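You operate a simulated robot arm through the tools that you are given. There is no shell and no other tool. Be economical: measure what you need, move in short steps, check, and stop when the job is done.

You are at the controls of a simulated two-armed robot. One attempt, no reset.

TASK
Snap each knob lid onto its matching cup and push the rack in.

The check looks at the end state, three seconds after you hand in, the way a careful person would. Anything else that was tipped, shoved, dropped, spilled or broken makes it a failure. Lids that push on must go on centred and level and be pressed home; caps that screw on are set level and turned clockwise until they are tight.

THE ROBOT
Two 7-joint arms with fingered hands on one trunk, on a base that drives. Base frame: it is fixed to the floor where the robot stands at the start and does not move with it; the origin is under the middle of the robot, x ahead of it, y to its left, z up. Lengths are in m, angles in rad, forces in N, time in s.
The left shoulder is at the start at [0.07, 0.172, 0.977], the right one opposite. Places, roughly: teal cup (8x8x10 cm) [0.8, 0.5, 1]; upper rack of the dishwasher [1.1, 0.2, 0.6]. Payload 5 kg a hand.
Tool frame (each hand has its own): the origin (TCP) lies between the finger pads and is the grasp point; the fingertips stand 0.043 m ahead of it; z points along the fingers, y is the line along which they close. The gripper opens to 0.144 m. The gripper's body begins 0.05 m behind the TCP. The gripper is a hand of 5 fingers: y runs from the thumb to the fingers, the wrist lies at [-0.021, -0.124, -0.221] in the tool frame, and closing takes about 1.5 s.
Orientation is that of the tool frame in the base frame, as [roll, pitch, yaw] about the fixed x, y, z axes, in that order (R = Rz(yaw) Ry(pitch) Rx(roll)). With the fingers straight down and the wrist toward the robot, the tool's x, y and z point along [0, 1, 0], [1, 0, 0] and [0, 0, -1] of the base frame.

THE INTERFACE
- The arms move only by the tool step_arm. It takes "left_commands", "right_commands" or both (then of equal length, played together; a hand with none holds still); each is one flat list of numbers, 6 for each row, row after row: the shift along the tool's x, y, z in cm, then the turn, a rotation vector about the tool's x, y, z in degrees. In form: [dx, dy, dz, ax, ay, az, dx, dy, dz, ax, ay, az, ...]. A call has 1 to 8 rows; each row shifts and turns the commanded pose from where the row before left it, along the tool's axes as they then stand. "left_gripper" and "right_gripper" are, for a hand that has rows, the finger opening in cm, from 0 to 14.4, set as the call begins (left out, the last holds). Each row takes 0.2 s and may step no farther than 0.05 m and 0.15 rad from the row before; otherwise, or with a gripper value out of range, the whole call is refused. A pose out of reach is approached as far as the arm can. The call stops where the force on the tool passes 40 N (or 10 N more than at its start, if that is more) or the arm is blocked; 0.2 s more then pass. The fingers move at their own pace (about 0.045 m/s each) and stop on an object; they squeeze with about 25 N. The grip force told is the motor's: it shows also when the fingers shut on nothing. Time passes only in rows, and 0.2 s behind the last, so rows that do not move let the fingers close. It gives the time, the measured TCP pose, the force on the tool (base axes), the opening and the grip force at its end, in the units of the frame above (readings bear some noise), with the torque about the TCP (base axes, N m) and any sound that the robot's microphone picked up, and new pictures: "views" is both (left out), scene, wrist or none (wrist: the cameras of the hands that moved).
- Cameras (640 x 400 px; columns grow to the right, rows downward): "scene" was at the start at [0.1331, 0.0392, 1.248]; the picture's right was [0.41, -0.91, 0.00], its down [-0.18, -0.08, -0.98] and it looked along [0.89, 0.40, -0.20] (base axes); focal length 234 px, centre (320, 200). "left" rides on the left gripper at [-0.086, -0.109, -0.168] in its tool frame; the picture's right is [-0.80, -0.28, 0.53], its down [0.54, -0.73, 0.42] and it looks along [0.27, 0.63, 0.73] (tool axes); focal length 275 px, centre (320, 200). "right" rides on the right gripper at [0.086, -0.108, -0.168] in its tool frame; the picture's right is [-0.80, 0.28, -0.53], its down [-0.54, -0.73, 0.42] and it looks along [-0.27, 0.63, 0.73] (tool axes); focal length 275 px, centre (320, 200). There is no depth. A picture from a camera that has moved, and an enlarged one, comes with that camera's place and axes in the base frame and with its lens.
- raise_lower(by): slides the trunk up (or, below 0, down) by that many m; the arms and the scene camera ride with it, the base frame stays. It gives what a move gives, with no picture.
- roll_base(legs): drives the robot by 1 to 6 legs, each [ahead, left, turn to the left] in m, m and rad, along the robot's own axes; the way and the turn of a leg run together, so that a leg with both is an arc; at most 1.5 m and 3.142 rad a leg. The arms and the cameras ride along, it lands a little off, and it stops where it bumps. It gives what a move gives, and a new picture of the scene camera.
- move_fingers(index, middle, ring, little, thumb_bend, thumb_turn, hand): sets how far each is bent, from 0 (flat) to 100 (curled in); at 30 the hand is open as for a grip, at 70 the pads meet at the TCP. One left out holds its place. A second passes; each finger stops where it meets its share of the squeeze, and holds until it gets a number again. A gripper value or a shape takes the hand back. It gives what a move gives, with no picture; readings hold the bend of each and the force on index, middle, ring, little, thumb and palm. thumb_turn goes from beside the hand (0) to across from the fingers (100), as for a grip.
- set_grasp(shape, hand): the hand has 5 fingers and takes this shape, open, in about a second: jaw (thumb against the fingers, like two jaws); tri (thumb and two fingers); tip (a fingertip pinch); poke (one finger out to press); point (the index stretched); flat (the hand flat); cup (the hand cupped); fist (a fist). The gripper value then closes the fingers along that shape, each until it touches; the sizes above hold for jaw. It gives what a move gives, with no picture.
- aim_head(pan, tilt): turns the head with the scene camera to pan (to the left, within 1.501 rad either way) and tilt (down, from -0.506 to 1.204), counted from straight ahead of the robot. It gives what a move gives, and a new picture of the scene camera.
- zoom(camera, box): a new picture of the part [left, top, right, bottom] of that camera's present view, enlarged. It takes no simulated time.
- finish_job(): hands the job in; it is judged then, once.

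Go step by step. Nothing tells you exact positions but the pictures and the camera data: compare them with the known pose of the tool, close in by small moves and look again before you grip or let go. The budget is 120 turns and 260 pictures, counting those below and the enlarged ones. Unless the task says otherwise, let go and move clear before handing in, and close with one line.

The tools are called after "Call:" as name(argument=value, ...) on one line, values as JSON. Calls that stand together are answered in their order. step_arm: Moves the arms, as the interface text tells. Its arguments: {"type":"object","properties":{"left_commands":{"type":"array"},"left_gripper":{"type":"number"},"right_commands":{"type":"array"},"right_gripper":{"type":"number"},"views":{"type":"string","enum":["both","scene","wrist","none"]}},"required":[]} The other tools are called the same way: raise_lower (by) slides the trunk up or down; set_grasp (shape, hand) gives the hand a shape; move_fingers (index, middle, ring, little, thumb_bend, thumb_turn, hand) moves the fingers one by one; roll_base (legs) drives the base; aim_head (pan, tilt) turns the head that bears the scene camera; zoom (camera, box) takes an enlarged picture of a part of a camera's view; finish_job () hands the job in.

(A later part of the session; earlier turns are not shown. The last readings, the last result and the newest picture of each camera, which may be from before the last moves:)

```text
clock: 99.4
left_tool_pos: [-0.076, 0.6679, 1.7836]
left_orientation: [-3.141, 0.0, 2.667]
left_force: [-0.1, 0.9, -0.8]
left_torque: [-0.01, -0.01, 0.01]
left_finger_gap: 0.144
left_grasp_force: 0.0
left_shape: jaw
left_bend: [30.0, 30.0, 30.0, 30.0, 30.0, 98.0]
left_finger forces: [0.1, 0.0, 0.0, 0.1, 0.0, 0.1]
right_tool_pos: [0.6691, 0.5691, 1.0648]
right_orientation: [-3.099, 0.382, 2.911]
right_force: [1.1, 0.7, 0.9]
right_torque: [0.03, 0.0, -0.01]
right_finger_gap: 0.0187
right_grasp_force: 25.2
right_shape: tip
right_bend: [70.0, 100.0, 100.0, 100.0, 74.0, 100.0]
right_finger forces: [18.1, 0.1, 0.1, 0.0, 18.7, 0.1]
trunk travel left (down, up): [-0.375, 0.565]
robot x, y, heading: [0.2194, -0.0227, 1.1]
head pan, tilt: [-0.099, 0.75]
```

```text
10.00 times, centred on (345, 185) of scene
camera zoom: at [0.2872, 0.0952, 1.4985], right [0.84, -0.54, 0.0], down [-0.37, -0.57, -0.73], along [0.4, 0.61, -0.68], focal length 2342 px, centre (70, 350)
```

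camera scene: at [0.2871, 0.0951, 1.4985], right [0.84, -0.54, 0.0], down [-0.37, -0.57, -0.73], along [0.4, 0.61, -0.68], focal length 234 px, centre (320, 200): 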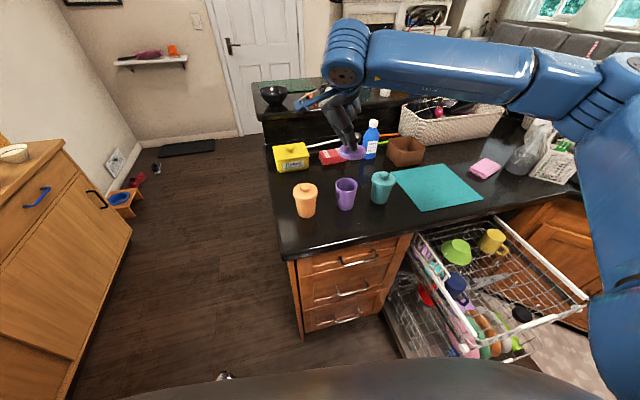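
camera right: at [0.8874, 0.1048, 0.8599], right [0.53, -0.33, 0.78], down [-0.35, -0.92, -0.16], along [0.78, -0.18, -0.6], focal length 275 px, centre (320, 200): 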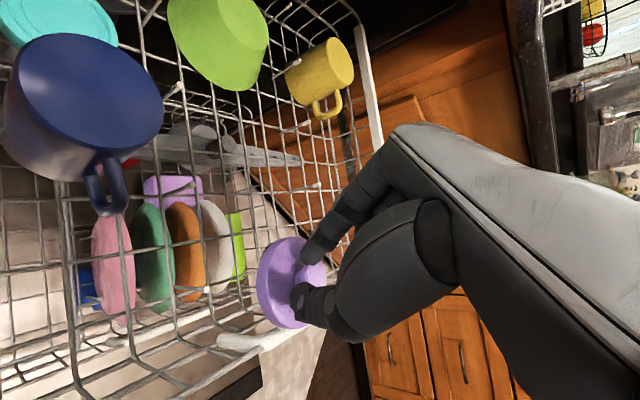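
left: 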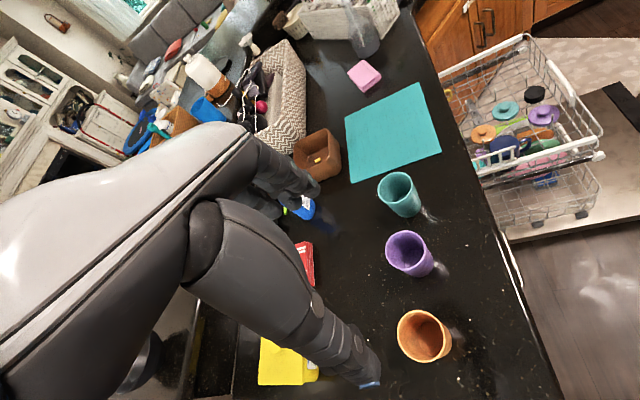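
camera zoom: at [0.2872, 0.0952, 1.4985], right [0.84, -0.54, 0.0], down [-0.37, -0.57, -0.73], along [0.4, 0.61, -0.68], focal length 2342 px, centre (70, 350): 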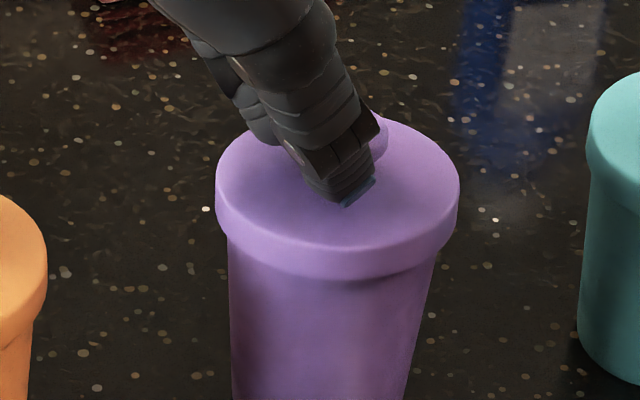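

Call:
step_arm(right_commands=[0.08, 0, 0.2, 0, 0, 0, 0.08, 0, 0.2, 0, 0, 0, 0, 0, 0, 0, 0, 0], views="none")

Call:
zoom(camera="scene", box=[325, 165, 365, 205])

Call:
zoom(camera="right", box=[220, 200, 340, 320])

```text
clock: 100.2
left_tool_pos: [-0.0764, 0.6684, 1.7845]
left_orientation: [-3.141, 0.001, 2.666]
left_force: [0.6, 0.3, 0.1]
left_torque: [0.02, 0.01, 0.01]
left_finger_gap: 0.144
left_grasp_force: 0.0
left_shape: jaw
left_bend: [30.0, 30.0, 30.0, 30.0, 30.0, 98.0]
left_finger forces: [0.0, 0.0, 0.1, 0.1, 0.0, 0.0]
right_tool_pos: [0.6681, 0.5697, 1.0605]
right_orientation: [-3.1, 0.382, 2.909]
right_force: [-0.5, -0.1, -0.1]
right_torque: [0.0, -0.01, 0.02]
right_finger_gap: 0.0188
right_grasp_force: 24.5
right_shape: tip
right_bend: [70.0, 100.0, 100.0, 100.0, 74.0, 100.0]
right_finger forces: [18.1, 0.0, 0.0, 0.0, 18.6, 0.0]
trunk travel left (down, up): [-0.375, 0.565]
robot x, y, heading: [0.2254, -0.02, 1.102]
head pan, tilt: [-0.099, 0.75]
```

```text
10.00 times, centred on (345, 185) of scene
camera zoom: at [0.2872, 0.0951, 1.4985], right [0.84, -0.54, 0.0], down [-0.37, -0.57, -0.73], along [0.4, 0.61, -0.68], focal length 2342 px, centre (70, 350)
```

zoom: 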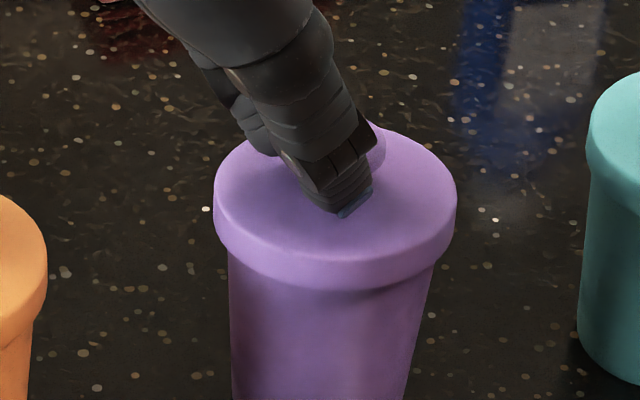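

```text
3.33 times, centred on (280, 260) of right
camera zoom: at [0.5051, 0.5026, 1.1888], right [0.6, 0.17, 0.78], down [0.46, -0.87, -0.16], along [0.65, 0.46, -0.6], focal length 918 px, centre (453, 0)
```

zoom: 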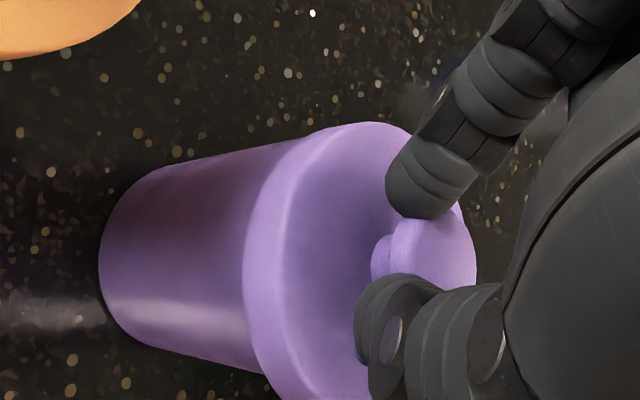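

Call:
step_arm(right_commands=[0.08, 0, 0.2, 0, 0, 0, 0.08, 0, 0.2, 0, 0, 0, 0.04, 0, 0.1, 0, 0, 0, 0, 0, 0, 0, 0, 0], views="none")

Call:
zoom(camera="scene", box=[325, 165, 365, 205])

Call:
zoom(camera="right", box=[220, 200, 340, 320])

```text
clock: 101.2
left_tool_pos: [-0.0765, 0.668, 1.7851]
left_orientation: [-3.142, 0.002, 2.666]
left_force: [0.6, -0.7, 0.0]
left_torque: [-0.02, 0.01, -0.02]
left_finger_gap: 0.1439
left_grasp_force: 0.0
left_shape: jaw
left_bend: [30.0, 30.0, 30.0, 30.0, 30.0, 98.0]
left_finger forces: [0.0, 0.0, 0.0, 0.0, 0.0, 0.1]
right_tool_pos: [0.6677, 0.5692, 1.0544]
right_orientation: [-3.097, 0.382, 2.909]
right_force: [0.7, -0.2, 3.5]
right_torque: [0.06, -0.05, -0.01]
right_finger_gap: 0.0189
right_grasp_force: 24.7
right_shape: tip
right_bend: [70.0, 100.0, 100.0, 100.0, 74.0, 100.0]
right_finger forces: [19.2, 0.0, 0.0, 0.0, 19.5, 0.0]
trunk travel left (down, up): [-0.375, 0.565]
robot x, y, heading: [0.2193, -0.0187, 1.096]
head pan, tilt: [-0.099, 0.75]
```

```text
10.00 times, centred on (345, 185) of scene
camera zoom: at [0.287, 0.0949, 1.4985], right [0.84, -0.54, 0.0], down [-0.37, -0.57, -0.73], along [0.4, 0.61, -0.68], focal length 2342 px, centre (70, 350)
```

zoom: 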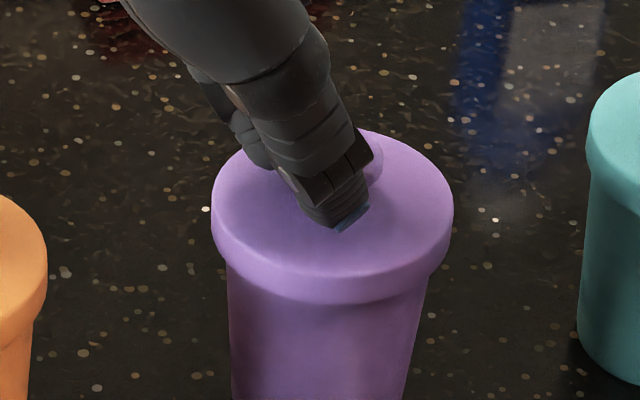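

```text
3.33 times, centred on (280, 260) of right
camera zoom: at [0.5046, 0.5027, 1.1832], right [0.6, 0.17, 0.78], down [0.46, -0.87, -0.16], along [0.65, 0.46, -0.6], focal length 918 px, centre (453, 0)
```

zoom: 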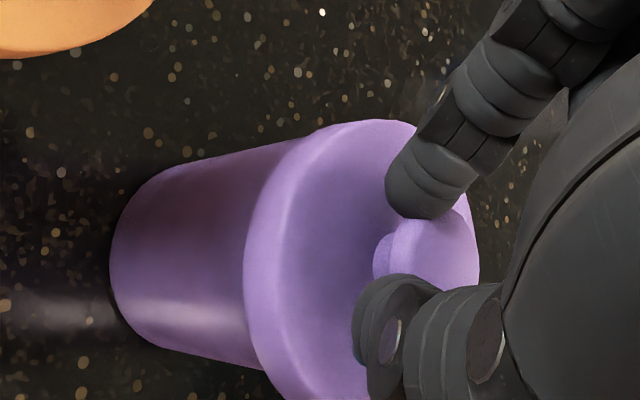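

Light contact. Release and withdraw along the tool axis, then inspect.

Call:
step_arm(right_commands=[0, 0, 0, 0, 0, 0, 0, 0, 0, 0, 0, 0, 0, 0, 0, 0, 0, 0, 0, 0, -3, 0, 0, 0, 0, 0, -4, 0, 0, 0, 0, 0, -4, 0, 0, 0, 0, 0, 0, 0, 0, 0], right_gripper=5, views="none")

Call:
zoom(camera="scene", box=[325, 165, 365, 205])

Call:
zoom(camera="right", box=[160, 220, 320, 340])

```text
clock: 102.8
left_tool_pos: [-0.0762, 0.6686, 1.785]
left_orientation: [3.141, -0.002, 2.667]
left_force: [-0.2, 0.1, -0.2]
left_torque: [-0.01, 0.04, 0.0]
left_finger_gap: 0.1436
left_grasp_force: 0.1
left_shape: jaw
left_bend: [30.0, 30.0, 30.0, 30.0, 30.0, 98.0]
left_finger forces: [0.0, 0.0, 0.1, 0.0, 0.0, 0.1]
right_tool_pos: [0.6298, 0.5841, 1.1541]
right_orientation: [-3.098, 0.38, 2.908]
right_force: [0.9, 0.3, 0.3]
right_torque: [0.01, -0.02, 0.01]
right_finger_gap: 0.0503
right_grasp_force: 0.0
right_shape: tip
right_bend: [73.0, 98.0, 99.0, 99.0, 73.0, 100.0]
right_finger forces: [0.1, 0.1, 0.0, 0.0, 0.1, 0.0]
trunk travel left (down, up): [-0.375, 0.565]
robot x, y, heading: [0.2249, -0.0195, 1.1]
head pan, tilt: [-0.099, 0.75]
```

```text
10.00 times, centred on (345, 185) of scene
camera zoom: at [0.2878, 0.0953, 1.4984], right [0.84, -0.54, 0.0], down [-0.37, -0.57, -0.73], along [0.4, 0.61, -0.68], focal length 2342 px, centre (70, 350)
```

zoom: 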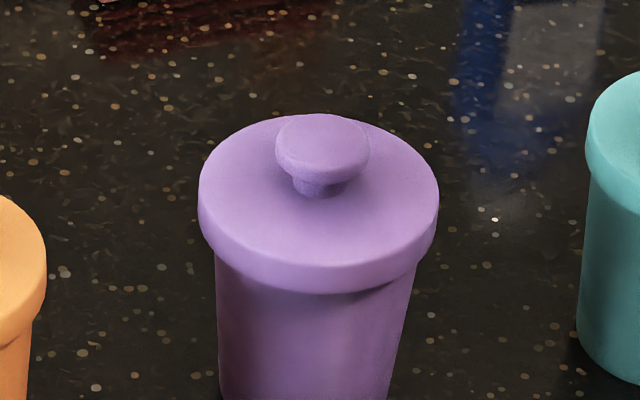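

```text
3.33 times, centred on (240, 280) of right
camera zoom: at [0.4671, 0.5181, 1.2831], right [0.6, 0.17, 0.78], down [0.46, -0.87, -0.16], along [0.65, 0.46, -0.6], focal length 918 px, centre (587, -67)
```

zoom: 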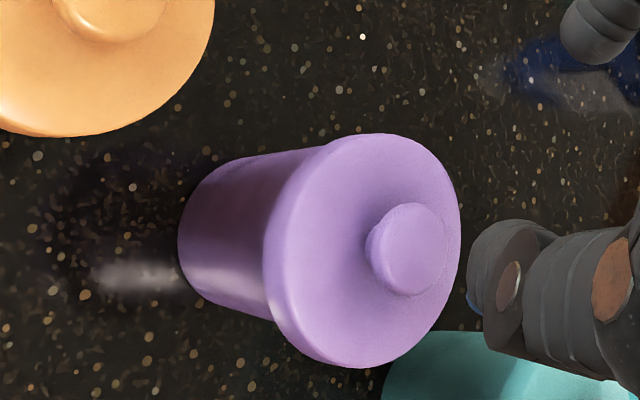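

The cup slid a few mm but is upright with the lid resting on it. I'll straighten the hand and move above the knob to regrip upright.

Call:
step_arm(right_commands=[0, 0, -1, 0, 7.3, 0, 0, 0, 0, 0, 7.3, 0, 0, 0, 0, 0, 7.3, 0, -3, -0.5, 0, 0, 0, 0, -2.9, -0.57, 0, 0, 0, 0, 0, 0, 0, 0, 0, 0], views="wrist")

```text
clock: 104.2
left_tool_pos: [-0.0772, 0.669, 1.785]
left_orientation: [-3.141, 0.0, 2.668]
left_force: [1.2, 0.2, 0.1]
left_torque: [-0.04, -0.03, 0.01]
left_finger_gap: 0.144
left_grasp_force: 0.0
left_shape: jaw
left_bend: [30.0, 30.0, 30.0, 30.0, 30.0, 98.0]
left_finger forces: [0.0, 0.0, 0.1, 0.0, 0.0, 0.0]
right_tool_pos: [0.6826, 0.5617, 1.1669]
right_orientation: [-3.104, -0.001, 2.895]
right_force: [-0.3, 0.3, -0.7]
right_torque: [-0.01, -0.05, 0.03]
right_finger_gap: 0.0497
right_grasp_force: 0.1
right_shape: tip
right_bend: [73.0, 98.0, 99.0, 99.0, 73.0, 100.0]
right_finger forces: [0.0, 0.1, 0.0, 0.1, 0.1, 0.0]
trunk travel left (down, up): [-0.375, 0.565]
robot x, y, heading: [0.2204, -0.0236, 1.095]
head pan, tilt: [-0.099, 0.75]
camera right: at [0.5746, 0.4823, 1.3384], right [0.85, 0.1, 0.52], down [0.34, -0.85, -0.39], along [0.41, 0.51, -0.76], focal length 275 px, centre (320, 200)
```

right: 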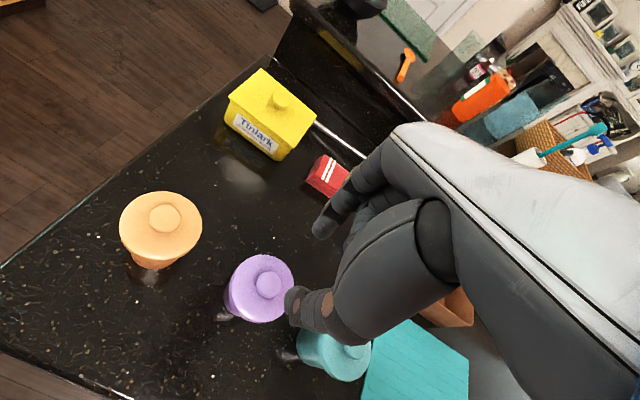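

Call:
step_arm(right_commands=[-0.42, -0.28, 2, -2.1, 0, 0, 0, 0, 3, 0, 0, 0, 0, 0, 2, 0, 0, 0, 0, 0, 0, 0, 0, 0], right_gripper=5.5, views="none")

Call:
zoom(camera="right", box=[220, 200, 340, 320])

Call:
zoom(camera="scene", box=[325, 160, 365, 200])

```text
clock: 105.2
left_tool_pos: [-0.0762, 0.6661, 1.7861]
left_orientation: [-3.142, -0.003, 2.667]
left_force: [0.4, -0.5, 1.3]
left_torque: [0.02, 0.05, -0.01]
left_finger_gap: 0.1435
left_grasp_force: 0.1
left_shape: jaw
left_bend: [30.0, 30.0, 30.0, 30.0, 30.0, 98.0]
left_finger forces: [0.0, 0.0, 0.1, 0.0, 0.0, 0.0]
right_tool_pos: [0.685, 0.5554, 1.0971]
right_orientation: [-3.139, -0.001, 2.893]
right_force: [-0.6, 0.0, 0.2]
right_torque: [0.04, 0.03, 0.03]
right_finger_gap: 0.0546
right_grasp_force: 0.1
right_shape: tip
right_bend: [73.0, 98.0, 99.0, 99.0, 73.0, 100.0]
right_finger forces: [0.0, 0.0, 0.0, 0.1, 0.0, 0.0]
trunk travel left (down, up): [-0.375, 0.565]
robot x, y, heading: [0.2213, -0.0195, 1.098]
head pan, tilt: [-0.099, 0.75]
```

```text
3.33 times, centred on (280, 260) of right
camera zoom: at [0.5765, 0.4695, 1.266], right [0.84, 0.08, 0.53], down [0.35, -0.84, -0.42], along [0.41, 0.54, -0.73], focal length 918 px, centre (453, 0)
```

zoom: 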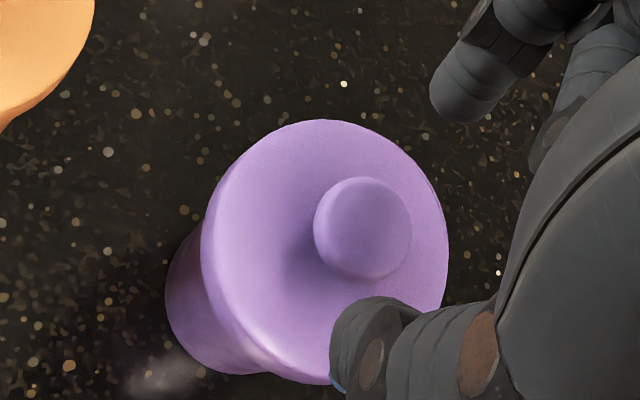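

```text
10.00 times, centred on (345, 180) of scene
camera zoom: at [0.2874, 0.0944, 1.4986], right [0.84, -0.54, 0.0], down [-0.37, -0.57, -0.73], along [0.4, 0.61, -0.68], focal length 2342 px, centre (70, 400)
```

zoom: 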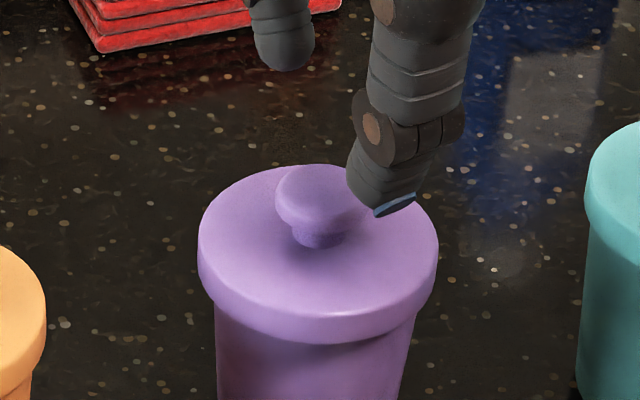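

Alignment for the grip is right. Descend and close on the knob.

Call:
step_arm(right_commands=[0, 0, 2, 0, 0, 0, 0, 0, 1.8, 0, 0, 0, 0, 0, 0, 0, 0, 0], views="none")

Call:
step_arm(right_commands=[0, 0, 0, 0, 0, 0, 0, 0, 0, 0, 0, 0, 0, 0, 0, 0, 0, 0, 0, 0, 0, 0, 0, 0], right_gripper=0, views="none")

Call:
zoom(camera="right", box=[220, 210, 340, 330])

Call:
zoom(camera="scene", box=[325, 160, 365, 200])

```text
clock: 106.0
left_tool_pos: [-0.0765, 0.6677, 1.7848]
left_orientation: [3.141, 0.001, 2.666]
left_force: [-0.2, 0.6, -0.3]
left_torque: [0.0, 0.02, -0.02]
left_finger_gap: 0.1437
left_grasp_force: 0.0
left_shape: jaw
left_bend: [30.0, 30.0, 30.0, 30.0, 30.0, 98.0]
left_finger forces: [0.0, 0.0, 0.1, 0.1, 0.0, 0.1]
right_tool_pos: [0.6836, 0.5565, 1.0583]
right_orientation: [-3.139, -0.001, 2.894]
right_force: [0.0, 0.1, -0.3]
right_torque: [0.0, -0.01, 0.0]
right_finger_gap: 0.0546
right_grasp_force: 0.0
right_shape: tip
right_bend: [73.0, 98.0, 99.0, 99.0, 73.0, 100.0]
right_finger forces: [0.0, 0.0, 0.0, 0.0, 0.0, 0.0]
trunk travel left (down, up): [-0.375, 0.565]
robot x, y, heading: [0.2208, -0.0219, 1.094]
head pan, tilt: [-0.099, 0.75]
```

```text
clock: 107.0
left_tool_pos: [-0.0772, 0.6678, 1.7842]
left_orientation: [-3.141, 0.0, 2.668]
left_force: [0.1, -0.8, 0.4]
left_torque: [0.02, 0.03, 0.01]
left_finger_gap: 0.1438
left_grasp_force: 0.1
left_shape: jaw
left_bend: [30.0, 30.0, 30.0, 30.0, 30.0, 98.0]
left_finger forces: [0.0, 0.1, 0.1, 0.1, 0.0, 0.0]
right_tool_pos: [0.6831, 0.5573, 1.0588]
right_orientation: [-3.139, 0.0, 2.894]
right_force: [-0.4, -0.5, 0.3]
right_torque: [-0.03, -0.02, -0.01]
right_finger_gap: 0.0246
right_grasp_force: 25.4
right_shape: tip
right_bend: [72.0, 100.0, 100.0, 100.0, 74.0, 100.0]
right_finger forces: [19.8, 0.1, 0.0, 0.1, 22.1, 0.0]
trunk travel left (down, up): [-0.375, 0.565]
robot x, y, heading: [0.2214, -0.0226, 1.094]
head pan, tilt: [-0.099, 0.75]
```

```text
3.33 times, centred on (280, 270) of right
camera zoom: at [0.5746, 0.4725, 1.2267], right [0.84, 0.08, 0.53], down [0.35, -0.84, -0.42], along [0.41, 0.54, -0.73], focal length 918 px, centre (453, -33)
```

zoom: 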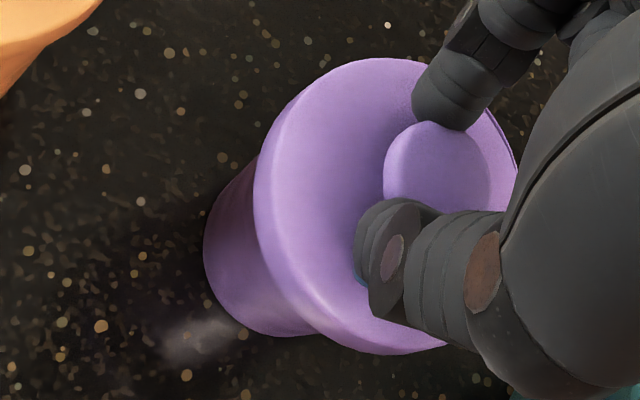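

```text
10.00 times, centred on (345, 180) of scene
camera zoom: at [0.2873, 0.0951, 1.4985], right [0.84, -0.54, 0.0], down [-0.37, -0.57, -0.73], along [0.4, 0.61, -0.68], focal length 2342 px, centre (70, 400)
```

zoom: 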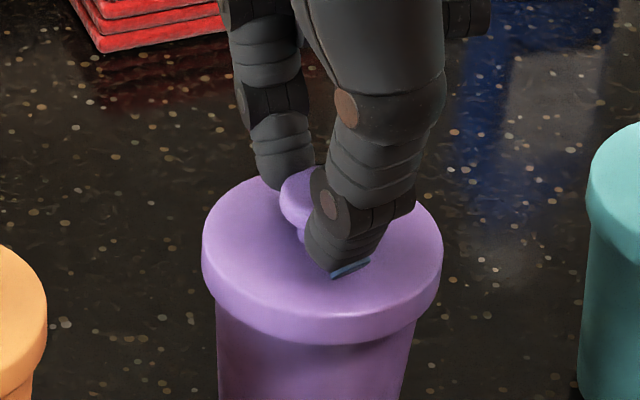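

Gripped upright. A sliver of rim shows on the far right side; lift slightly, shift (−2 mm x, +3 mm y) and lower.

Call:
step_arm(right_commands=[0, 0, -0.9, 0, 0, 0, -0.2, 0.3, 0, 0, 0, 0, 0, 0, 0.6, 0, 0, 0, 0, 0, 0.4, 0, 0, 0, 0, 0, 0.2, 0, 0, 0, 0, 0, 0, 0, 0, 0], views="none")

Call:
zoom(camera="right", box=[220, 210, 340, 330])

Call:
zoom(camera="scene", box=[325, 160, 365, 200])

```text
clock: 108.4
left_tool_pos: [-0.078, 0.6677, 1.7845]
left_orientation: [-3.141, 0.001, 2.668]
left_force: [0.0, -0.2, 1.4]
left_torque: [-0.02, 0.01, -0.04]
left_finger_gap: 0.1436
left_grasp_force: 0.2
left_shape: jaw
left_bend: [30.0, 30.0, 30.0, 30.0, 30.0, 98.0]
left_finger forces: [0.1, 0.1, 0.0, 0.0, 0.0, 0.1]
right_tool_pos: [0.6869, 0.5574, 1.0564]
right_orientation: [3.14, 0.0, 2.893]
right_force: [0.3, 1.9, 11.5]
right_torque: [0.08, -0.02, 0.02]
right_finger_gap: 0.0249
right_grasp_force: 25.1
right_shape: tip
right_bend: [72.0, 100.0, 100.0, 100.0, 75.0, 100.0]
right_finger forces: [22.6, 0.0, 0.0, 0.0, 23.8, 0.0]
trunk travel left (down, up): [-0.375, 0.565]
robot x, y, heading: [0.2218, -0.02, 1.095]
head pan, tilt: [-0.099, 0.75]
```

```text
3.33 times, centred on (280, 270) of right
camera zoom: at [0.5773, 0.4725, 1.2243], right [0.84, 0.08, 0.53], down [0.35, -0.84, -0.42], along [0.41, 0.54, -0.73], focal length 918 px, centre (453, -33)
```

zoom: 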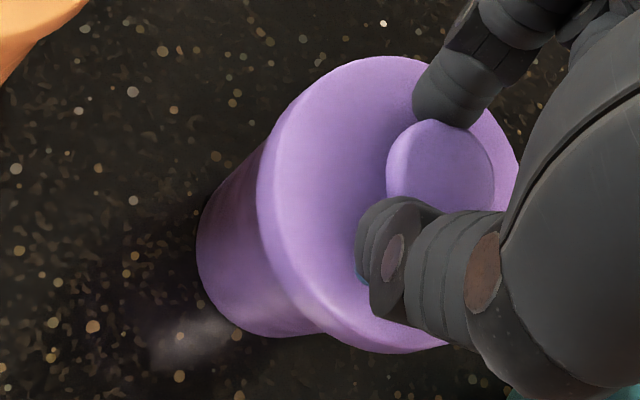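

```text
10.00 times, centred on (345, 180) of scene
camera zoom: at [0.2865, 0.0943, 1.4988], right [0.84, -0.54, 0.0], down [-0.37, -0.57, -0.73], along [0.4, 0.61, -0.68], focal length 2342 px, centre (70, 400)
```

zoom: 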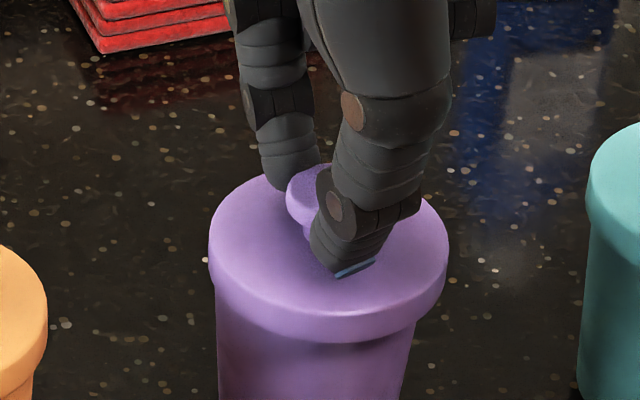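

Call:
step_arm(right_commands=[0, 0, -0.7, 0, 0, 0, 0.18, 0.1, 0, 0, 0, 0, 0, 0, 0.4, 0, 0, 0, 0, 0, 0.4, 0, 0, 0, 0, 0, 0.15, 0, 0, 0, 0, 0, 0, 0, 0, 0], views="none")

Call:
zoom(camera="right", box=[220, 210, 340, 330])

Call:
zoom(camera="scene", box=[325, 160, 365, 200])

```text
clock: 109.8
left_tool_pos: [-0.0765, 0.6657, 1.7848]
left_orientation: [3.14, -0.001, 2.668]
left_force: [-1.0, 0.2, 0.8]
left_torque: [-0.01, 0.04, -0.03]
left_finger_gap: 0.1438
left_grasp_force: 0.1
left_shape: jaw
left_bend: [30.0, 30.0, 30.0, 30.0, 30.0, 98.0]
left_finger forces: [0.1, 0.0, 0.1, 0.0, 0.0, 0.0]
right_tool_pos: [0.6844, 0.5592, 1.0554]
right_orientation: [-3.141, 0.001, 2.893]
right_force: [1.5, 1.5, 16.5]
right_torque: [0.07, -0.09, -0.05]
right_finger_gap: 0.0255
right_grasp_force: 25.1
right_shape: tip
right_bend: [72.0, 100.0, 100.0, 100.0, 75.0, 100.0]
right_finger forces: [23.2, 0.0, 0.1, 0.0, 24.8, 0.0]
trunk travel left (down, up): [-0.375, 0.565]
robot x, y, heading: [0.2192, -0.0202, 1.093]
head pan, tilt: [-0.099, 0.75]
```

```text
3.33 times, centred on (280, 270) of right
camera zoom: at [0.5754, 0.4734, 1.2238], right [0.84, 0.08, 0.53], down [0.35, -0.84, -0.42], along [0.41, 0.54, -0.73], focal length 918 px, centre (453, -33)
```

zoom: 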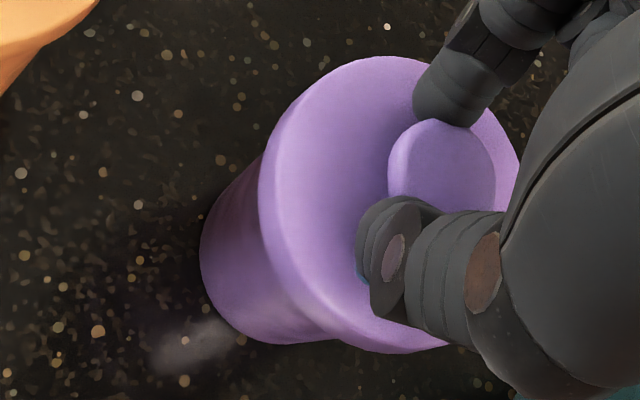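

```text
10.00 times, centred on (345, 180) of scene
camera zoom: at [0.2864, 0.0938, 1.4989], right [0.84, -0.54, 0.0], down [-0.37, -0.57, -0.73], along [0.4, 0.61, -0.68], focal length 2342 px, centre (70, 400)
```

zoom: 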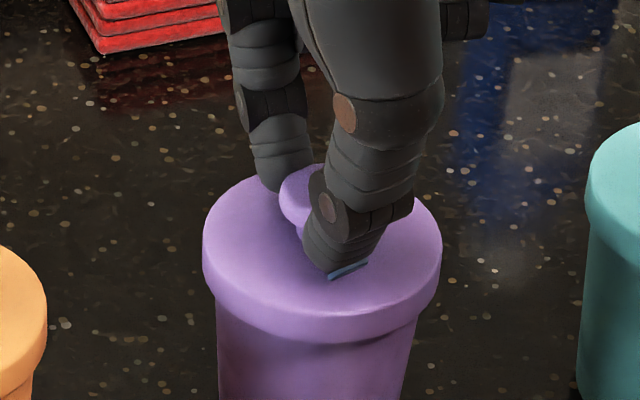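

Lid sits centred with 16 N contact. Press in small steps.

Call:
step_arm(right_commands=[0, 0, 0.15, 0, 0, 0, 0, 0, 0.15, 0, 0, 0, 0, 0, 0.15, 0, 0, 0, 0, 0, 0.15, 0, 0, 0], views="none")

Call:
zoom(camera="scene", box=[325, 160, 365, 200])

```text
clock: 110.7
left_tool_pos: [-0.0783, 0.6664, 1.7836]
left_orientation: [3.139, 0.0, 2.667]
left_force: [0.0, 0.1, -0.4]
left_torque: [-0.05, 0.06, -0.02]
left_finger_gap: 0.1438
left_grasp_force: 0.1
left_shape: jaw
left_bend: [30.0, 30.0, 30.0, 30.0, 30.0, 98.0]
left_finger forces: [0.0, 0.0, 0.0, 0.1, 0.0, 0.1]
right_tool_pos: [0.6854, 0.559, 1.0537]
right_orientation: [3.13, -0.002, 2.893]
right_force: [-3.2, -4.6, 22.2]
right_torque: [-0.18, 0.11, 0.01]
right_finger_gap: 0.0265
right_grasp_force: 25.0
right_shape: tip
right_bend: [72.0, 100.0, 100.0, 100.0, 75.0, 100.0]
right_finger forces: [22.4, 0.1, 0.0, 0.0, 29.7, 0.0]
trunk travel left (down, up): [-0.375, 0.565]
robot x, y, heading: [0.2184, -0.0194, 1.099]
head pan, tilt: [-0.099, 0.75]
stopped in row 4 (right hand): the force on the tool passed its limit (the readings are from after the stop); the commanded pose is now the measured one
```

```text
10.00 times, centred on (345, 180) of scene
camera zoom: at [0.2863, 0.0936, 1.4984], right [0.84, -0.54, 0.0], down [-0.37, -0.57, -0.73], along [0.4, 0.61, -0.68], focal length 2342 px, centre (70, 400)
```

zoom: 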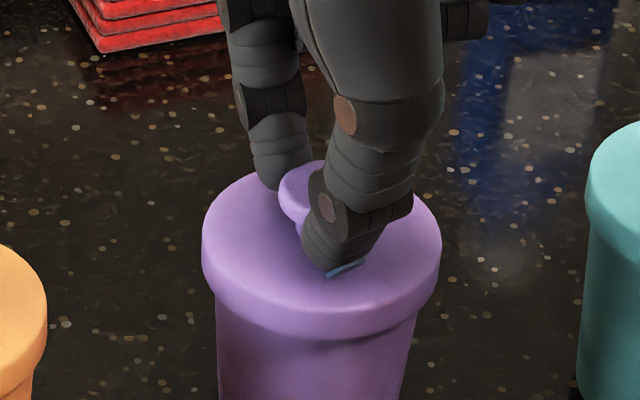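

Call:
step_arm(right_commands=[0, 0, 0, 0, 0, 0, 0, 0, 0, 0, 0, 0, 0, 0, 0, 0, 0, 0, 0, 0, -4, 0, 0, 0, 0, 0, -4, 0, 0, 0, 0, 0, -3, 0.6, 0, 0], right_gripper=5, views="none")

Call:
zoom(camera="scene", box=[325, 160, 365, 200])

Call:
zoom(camera="right", box=[210, 240, 310, 340])

```text
clock: 112.1
left_tool_pos: [-0.0774, 0.6682, 1.7833]
left_orientation: [3.141, 0.0, 2.668]
left_force: [0.5, -0.4, -0.8]
left_torque: [0.01, -0.03, -0.01]
left_finger_gap: 0.144
left_grasp_force: 0.1
left_shape: jaw
left_bend: [30.0, 30.0, 30.0, 30.0, 30.0, 98.0]
left_finger forces: [0.1, 0.1, 0.0, 0.0, 0.0, 0.1]
right_tool_pos: [0.6863, 0.5571, 1.1614]
right_orientation: [-3.133, -0.002, 2.893]
right_force: [0.6, -0.8, -0.5]
right_torque: [0.01, 0.01, -0.02]
right_finger_gap: 0.0499
right_grasp_force: 0.1
right_shape: tip
right_bend: [73.0, 98.0, 99.0, 99.0, 73.0, 100.0]
right_finger forces: [0.0, 0.1, 0.1, 0.1, 0.0, 0.1]
trunk travel left (down, up): [-0.375, 0.565]
robot x, y, heading: [0.2198, -0.021, 1.098]
head pan, tilt: [-0.099, 0.75]
heard: snap
```

```text
10.00 times, centred on (345, 180) of scene
camera zoom: at [0.2867, 0.095, 1.4984], right [0.84, -0.54, 0.0], down [-0.37, -0.57, -0.73], along [0.4, 0.61, -0.68], focal length 2342 px, centre (70, 400)
```

zoom: 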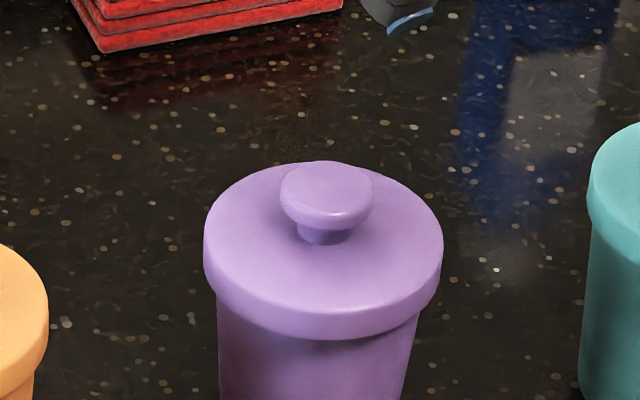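

```text
4.00 times, centred on (260, 290) of right
camera zoom: at [0.5769, 0.4731, 1.3294], right [0.84, 0.08, 0.53], down [0.35, -0.84, -0.42], along [0.41, 0.54, -0.74], focal length 1101 px, centre (560, -160)
```

zoom: 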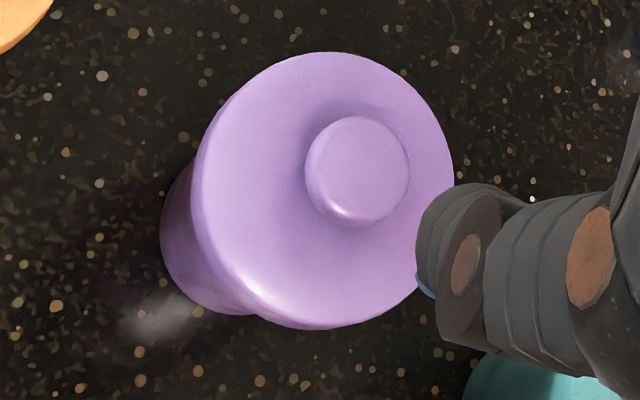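

All three snapped. Now the rack: I'll lift the hand clear, turn to face along the rack's slide direction (~1.25 rad) and back off so I can push by driving straight.

Call:
step_arm(right_commands=[0, 0, -4, 0, 0, 0, 0, -2, -4, 0, 0, 0, 0, -4, -2, 0, 0, 0, 0, -4, 0, 0, 0, 0], views="none")

Call:
roll_base(legs=[[-0.35, -0.08, 0.0], [0, 0, 0.15]])

Call:
set_grasp(hand="right", shape="fist")

Call:
aim_head(pan=-0.5, tilt=0.55)

```text
clock: 113.1
left_tool_pos: [-0.0754, 0.6646, 1.7853]
left_orientation: [3.14, -0.001, 2.667]
left_force: [0.6, 0.0, 0.0]
left_torque: [0.07, 0.03, -0.02]
left_finger_gap: 0.1442
left_grasp_force: 0.0
left_shape: jaw
left_bend: [30.0, 30.0, 30.0, 30.0, 30.0, 98.0]
left_finger forces: [0.0, 0.0, 0.0, 0.0, 0.0, 0.1]
right_tool_pos: [0.6611, 0.4639, 1.262]
right_orientation: [-3.135, -0.002, 2.894]
right_force: [0.3, -0.8, 0.2]
right_torque: [0.03, -0.07, -0.02]
right_finger_gap: 0.0499
right_grasp_force: 0.0
right_shape: tip
right_bend: [73.0, 98.0, 99.0, 99.0, 73.0, 100.0]
right_finger forces: [0.0, 0.1, 0.1, 0.0, 0.1, 0.1]
trunk travel left (down, up): [-0.375, 0.565]
robot x, y, heading: [0.2225, -0.0214, 1.098]
head pan, tilt: [-0.099, 0.75]
```

```text
clock: 116.1
left_tool_pos: [-0.2558, 0.2721, 1.7843]
left_orientation: [3.141, -0.002, 2.811]
left_force: [-0.3, -0.3, -0.4]
left_torque: [-0.03, 0.0, -0.01]
left_finger_gap: 0.1436
left_grasp_force: 0.1
left_shape: jaw
left_bend: [30.0, 30.0, 30.0, 30.0, 30.0, 98.0]
left_finger forces: [0.1, 0.1, 0.0, 0.1, 0.1, 0.0]
right_tool_pos: [0.5015, 0.175, 1.2598]
right_orientation: [-3.133, -0.002, 3.037]
right_force: [0.1, 0.1, -0.3]
right_torque: [-0.01, 0.06, -0.03]
right_finger_gap: 0.0499
right_grasp_force: 0.2
right_shape: tip
right_bend: [73.0, 98.0, 99.0, 99.0, 73.0, 100.0]
right_finger forces: [0.0, 0.0, 0.0, 0.0, 0.1, 0.1]
trunk travel left (down, up): [-0.375, 0.565]
robot x, y, heading: [0.1332, -0.3691, 1.238]
head pan, tilt: [-0.099, 0.75]
camera scene: at [0.1851, -0.2435, 1.4983], right [0.91, -0.42, 0.0], down [-0.29, -0.62, -0.73], along [0.3, 0.66, -0.68], focal length 234 px, centre (320, 200)
```

scene: 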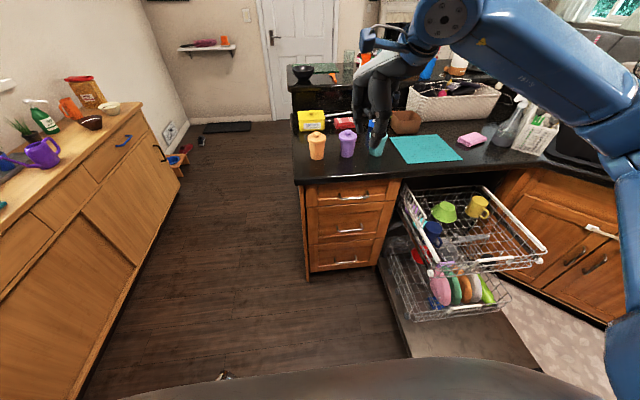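

```text
clock: 117.0
left_tool_pos: [-0.2596, 0.2709, 1.7853]
left_orientation: [-3.14, 0.0, 2.81]
left_force: [0.1, -0.1, -0.2]
left_torque: [0.02, -0.05, 0.01]
left_finger_gap: 0.1438
left_grasp_force: 0.1
left_shape: jaw
left_bend: [30.0, 30.0, 30.0, 30.0, 30.0, 98.0]
left_finger forces: [0.0, 0.0, 0.0, 0.0, 0.1, 0.1]
right_tool_pos: [0.4992, 0.1758, 1.262]
right_orientation: [-3.135, -0.001, 3.037]
right_force: [0.7, 0.1, 0.4]
right_torque: [0.01, 0.02, 0.01]
right_finger_gap: 0.0
right_grasp_force: 0.1
right_shape: fist
right_bend: [100.0, 100.0, 100.0, 100.0, 85.0, 85.0]
right_finger forces: [0.1, 0.0, 0.0, 0.0, 0.0, 0.1]
trunk travel left (down, up): [-0.375, 0.565]
robot x, y, heading: [0.1362, -0.3689, 1.24]
head pan, tilt: [-0.099, 0.75]
```

```text
clock: 117.9
left_tool_pos: [-0.2593, 0.2704, 1.784]
left_orientation: [-3.141, -0.001, 2.809]
left_force: [0.4, -0.2, 0.1]
left_torque: [-0.05, -0.03, 0.02]
left_finger_gap: 0.144
left_grasp_force: 0.0
left_shape: jaw
left_bend: [30.0, 30.0, 30.0, 30.0, 30.0, 98.0]
left_finger forces: [0.2, 0.1, 0.1, 0.1, 0.0, 0.0]
right_tool_pos: [0.5013, 0.1757, 1.2606]
right_orientation: [-3.132, -0.002, 3.039]
right_force: [0.0, -0.3, 0.1]
right_torque: [0.01, -0.01, -0.01]
right_finger_gap: 0.0001
right_grasp_force: 0.0
right_shape: fist
right_bend: [100.0, 100.0, 100.0, 100.0, 85.0, 85.0]
right_finger forces: [0.0, 0.0, 0.0, 0.1, 0.0, 0.0]
trunk travel left (down, up): [-0.375, 0.565]
robot x, y, heading: [0.1334, -0.3685, 1.24]
head pan, tilt: [-0.499, 0.55]
camera scene: at [0.2151, -0.2587, 1.5158], right [0.67, -0.74, 0.0], down [-0.39, -0.35, -0.85], along [0.63, 0.57, -0.52], focal length 234 px, centre (320, 200)
```

scene: 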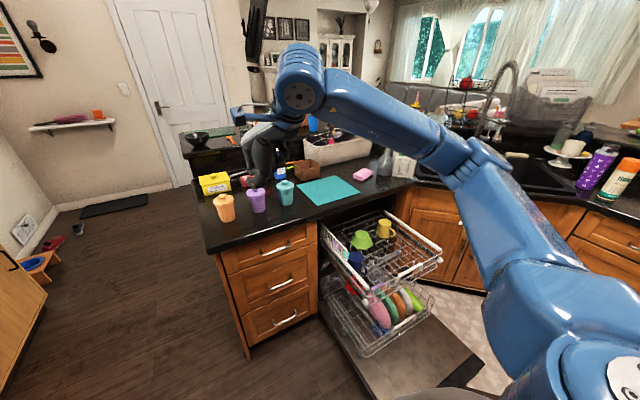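

Call:
zoom(camera="scene", box=[300, 180, 480, 360])

```text
2.22 times, centred on (390, 270) of scene
camera zoom: at [0.2151, -0.2587, 1.5158], right [0.67, -0.74, 0.0], down [-0.39, -0.35, -0.85], along [0.63, 0.57, -0.52], focal length 520 px, centre (164, 44)
```

zoom: 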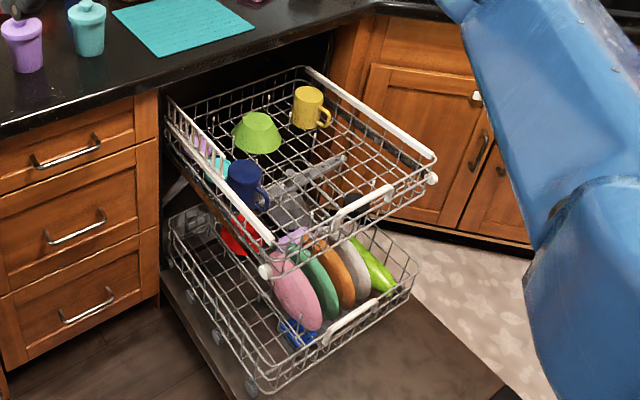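

Rack front-left corner ≈(0.83,0.01), slide direction ≈1.265 rad, about 0.32 m to go. Move the fist to in front of the front rim, aligning yaw first.

Call:
step_arm(right_commands=[0, 0, 0, 0, 0, 5.8, 0, 0, 0, 0, 0, 5.8, -4.4, -1.43, 0, 0, 0, 0, -4.4, -1.43, 0, 0, 0, 0, -4.4, -1.43, 0, 0, 0, 0, -4.4, -1.43, 0, 0, 0, 0, -4.4, -1.43, 0, 0, 0, 0, -4.4, -1.43, 0, 0, 0, 0], views="none")

Call:
step_arm(right_commands=[-4.4, -1.43, 0, 0, 0, 0, -4.4, -1.43, 0, 0, 0, 0, -4.4, -1.43, 0, 0, 0, 0, -4.4, -1.43, 0, 0, 0, 0, -4.4, -1.43, 0, 0, 0, 0, 0, 0, 0, -7.5, 0, 0, 0, 0, 0, -7.5, 0, 0, 0, 0, 0, -7.5, 0, 0], views="none")

Call:
step_arm(right_commands=[0, 0, 0, -7.5, 0, 0, 0, 0, 0, -7.5, 0, 0, 0, 0, 0, -7.5, 0, 0, 0, 0, 0, 0, 0, 0])

```text
clock: 119.7
left_tool_pos: [-0.2594, 0.2662, 1.7867]
left_orientation: [3.139, -0.002, 2.81]
left_force: [-1.2, -1.1, 0.4]
left_torque: [0.1, -0.01, 0.01]
left_finger_gap: 0.1437
left_grasp_force: 0.0
left_shape: jaw
left_bend: [30.0, 30.0, 30.0, 30.0, 30.0, 98.0]
left_finger forces: [0.0, 0.0, 0.1, 0.1, 0.0, 0.0]
right_tool_pos: [0.7272, 0.0118, 1.2625]
right_orientation: [-3.137, 0.001, 2.835]
right_force: [-0.4, 0.2, 0.1]
right_torque: [0.0, 0.02, -0.01]
right_finger_gap: 0.0002
right_grasp_force: 0.0
right_shape: fist
right_bend: [100.0, 100.0, 100.0, 100.0, 85.0, 85.0]
right_finger forces: [0.0, 0.0, 0.1, 0.1, 0.0, 0.0]
trunk travel left (down, up): [-0.375, 0.565]
robot x, y, heading: [0.137, -0.3677, 1.241]
head pan, tilt: [-0.499, 0.55]
```

```text
clock: 121.7
left_tool_pos: [-0.2579, 0.2705, 1.7847]
left_orientation: [3.141, -0.002, 2.809]
left_force: [0.3, 1.4, 0.1]
left_torque: [-0.04, 0.01, -0.02]
left_finger_gap: 0.1438
left_grasp_force: 0.1
left_shape: jaw
left_bend: [30.0, 30.0, 30.0, 30.0, 30.0, 98.0]
left_finger forces: [0.0, 0.0, 0.0, 0.1, 0.0, 0.1]
right_tool_pos: [0.9025, -0.114, 1.2066]
right_orientation: [2.904, -0.004, 2.835]
right_force: [0.0, 0.9, 0.9]
right_torque: [0.0, 0.0, 0.03]
right_finger_gap: 0.0
right_grasp_force: 0.1
right_shape: fist
right_bend: [100.0, 100.0, 100.0, 100.0, 85.0, 85.0]
right_finger forces: [0.0, 0.0, 0.0, 0.0, 0.0, 0.0]
right hand out of reach, approached as far as the arm can: row 5, 7, 8
trunk travel left (down, up): [-0.375, 0.565]
robot x, y, heading: [0.1351, -0.3707, 1.241]
head pan, tilt: [-0.499, 0.55]
stopped in row 8 (right hand): the arm was blocked; the commanded pose is now the measured one
```

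```text
clock: 122.7
left_tool_pos: [-0.2592, 0.2692, 1.7851]
left_orientation: [3.141, -0.002, 2.808]
left_force: [0.7, 0.2, -0.3]
left_torque: [-0.01, -0.01, 0.0]
left_finger_gap: 0.1438
left_grasp_force: 0.1
left_shape: jaw
left_bend: [30.0, 30.0, 30.0, 30.0, 30.0, 98.0]
left_finger forces: [0.1, 0.0, 0.0, 0.0, 0.1, 0.1]
right_tool_pos: [0.8989, -0.1066, 1.2116]
right_orientation: [2.509, -0.003, 2.835]
right_force: [-0.3, -0.1, 0.4]
right_torque: [-0.02, 0.01, 0.02]
right_finger_gap: 0.0002
right_grasp_force: 0.1
right_shape: fist
right_bend: [100.0, 100.0, 100.0, 100.0, 85.0, 85.0]
right_finger forces: [0.0, 0.0, 0.1, 0.1, 0.1, 0.0]
right hand out of reach, approached as far as the arm can: row 1
trunk travel left (down, up): [-0.375, 0.565]
robot x, y, heading: [0.1342, -0.3659, 1.236]
head pan, tilt: [-0.499, 0.55]
camera scene: at [0.2153, -0.2586, 1.5159], right [0.67, -0.74, 0.0], down [-0.39, -0.35, -0.85], along [0.63, 0.58, -0.52], focal length 234 px, centre (320, 200)
camera right: at [0.7613, -0.2594, 1.2834], right [0.73, -0.32, 0.6], down [0.41, -0.48, -0.77], along [0.54, 0.81, -0.22], focal length 275 px, centre (320, 200)
```

scene: 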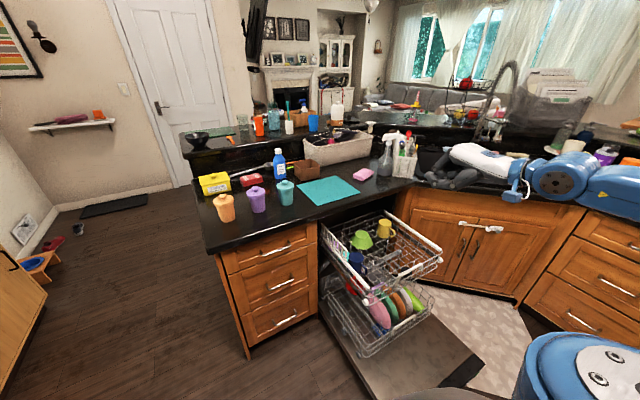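
right: 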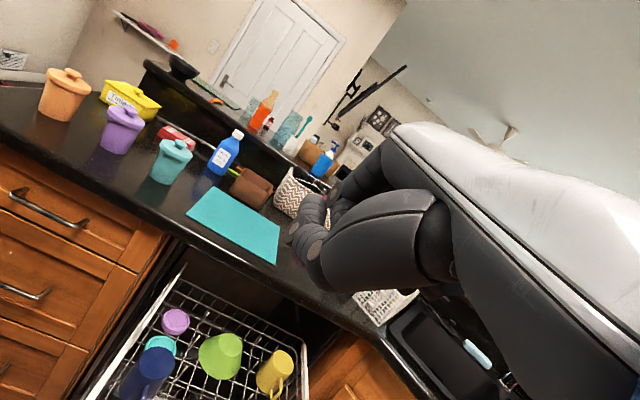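

Hand is tilted forward in front of the rack line. Lower the trunk, then the hand to rim height (~0.66).

Call:
raise_lower(by=-0.37)

Call:
aim_head(pan=-0.6, tilt=0.7)

```text
clock: 126.2
left_tool_pos: [-0.2598, 0.2697, 1.4148]
left_orientation: [3.14, -0.001, 2.811]
left_force: [-0.6, 0.3, -0.5]
left_torque: [0.02, 0.0, 0.01]
left_finger_gap: 0.1441
left_grasp_force: 0.1
left_shape: jaw
left_bend: [30.0, 30.0, 30.0, 30.0, 30.0, 98.0]
left_finger forces: [0.1, 0.0, 0.1, 0.1, 0.1, 0.1]
right_tool_pos: [0.8987, -0.1069, 0.8414]
right_orientation: [2.509, -0.003, 2.835]
right_force: [-0.3, 0.0, 0.8]
right_torque: [0.0, 0.0, -0.04]
right_finger_gap: 0.0
right_grasp_force: 0.1
right_shape: fist
right_bend: [100.0, 100.0, 100.0, 100.0, 85.0, 85.0]
right_finger forces: [0.0, 0.0, 0.0, 0.0, 0.0, 0.1]
trunk travel left (down, up): [-0.005, 0.935]
robot x, y, heading: [0.1368, -0.3678, 1.234]
head pan, tilt: [-0.499, 0.55]
```

```text
clock: 126.9
left_tool_pos: [-0.2602, 0.2698, 1.4147]
left_orientation: [-3.141, -0.002, 2.809]
left_force: [0.0, 0.7, 0.3]
left_torque: [0.02, 0.01, 0.01]
left_finger_gap: 0.144
left_grasp_force: 0.1
left_shape: jaw
left_bend: [30.0, 30.0, 30.0, 30.0, 30.0, 98.0]
left_finger forces: [0.1, 0.0, 0.1, 0.0, 0.0, 0.0]
right_tool_pos: [0.8992, -0.1066, 0.8419]
right_orientation: [2.51, -0.002, 2.833]
right_force: [-1.1, -0.1, -0.9]
right_torque: [0.0, 0.01, 0.03]
right_finger_gap: 0.0
right_grasp_force: 0.1
right_shape: fist
right_bend: [100.0, 100.0, 100.0, 100.0, 85.0, 85.0]
right_finger forces: [0.1, 0.0, 0.1, 0.0, 0.1, 0.0]
trunk travel left (down, up): [-0.005, 0.935]
robot x, y, heading: [0.1377, -0.3663, 1.235]
head pan, tilt: [-0.6, 0.7]
camera scene: at [0.2165, -0.269, 1.1328], right [0.6, -0.8, 0.0], down [-0.52, -0.38, -0.77], along [0.61, 0.46, -0.64], focal length 234 px, centre (320, 200)
```

scene: 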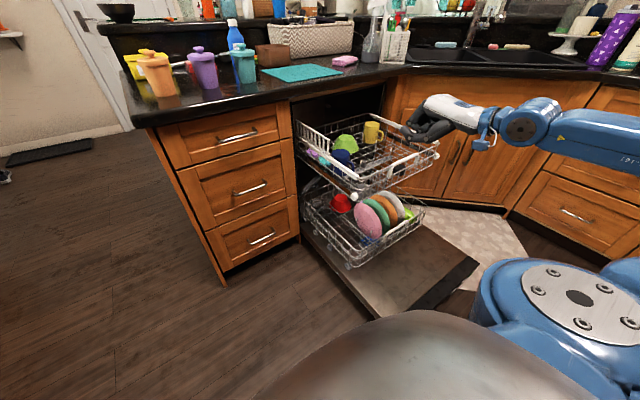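

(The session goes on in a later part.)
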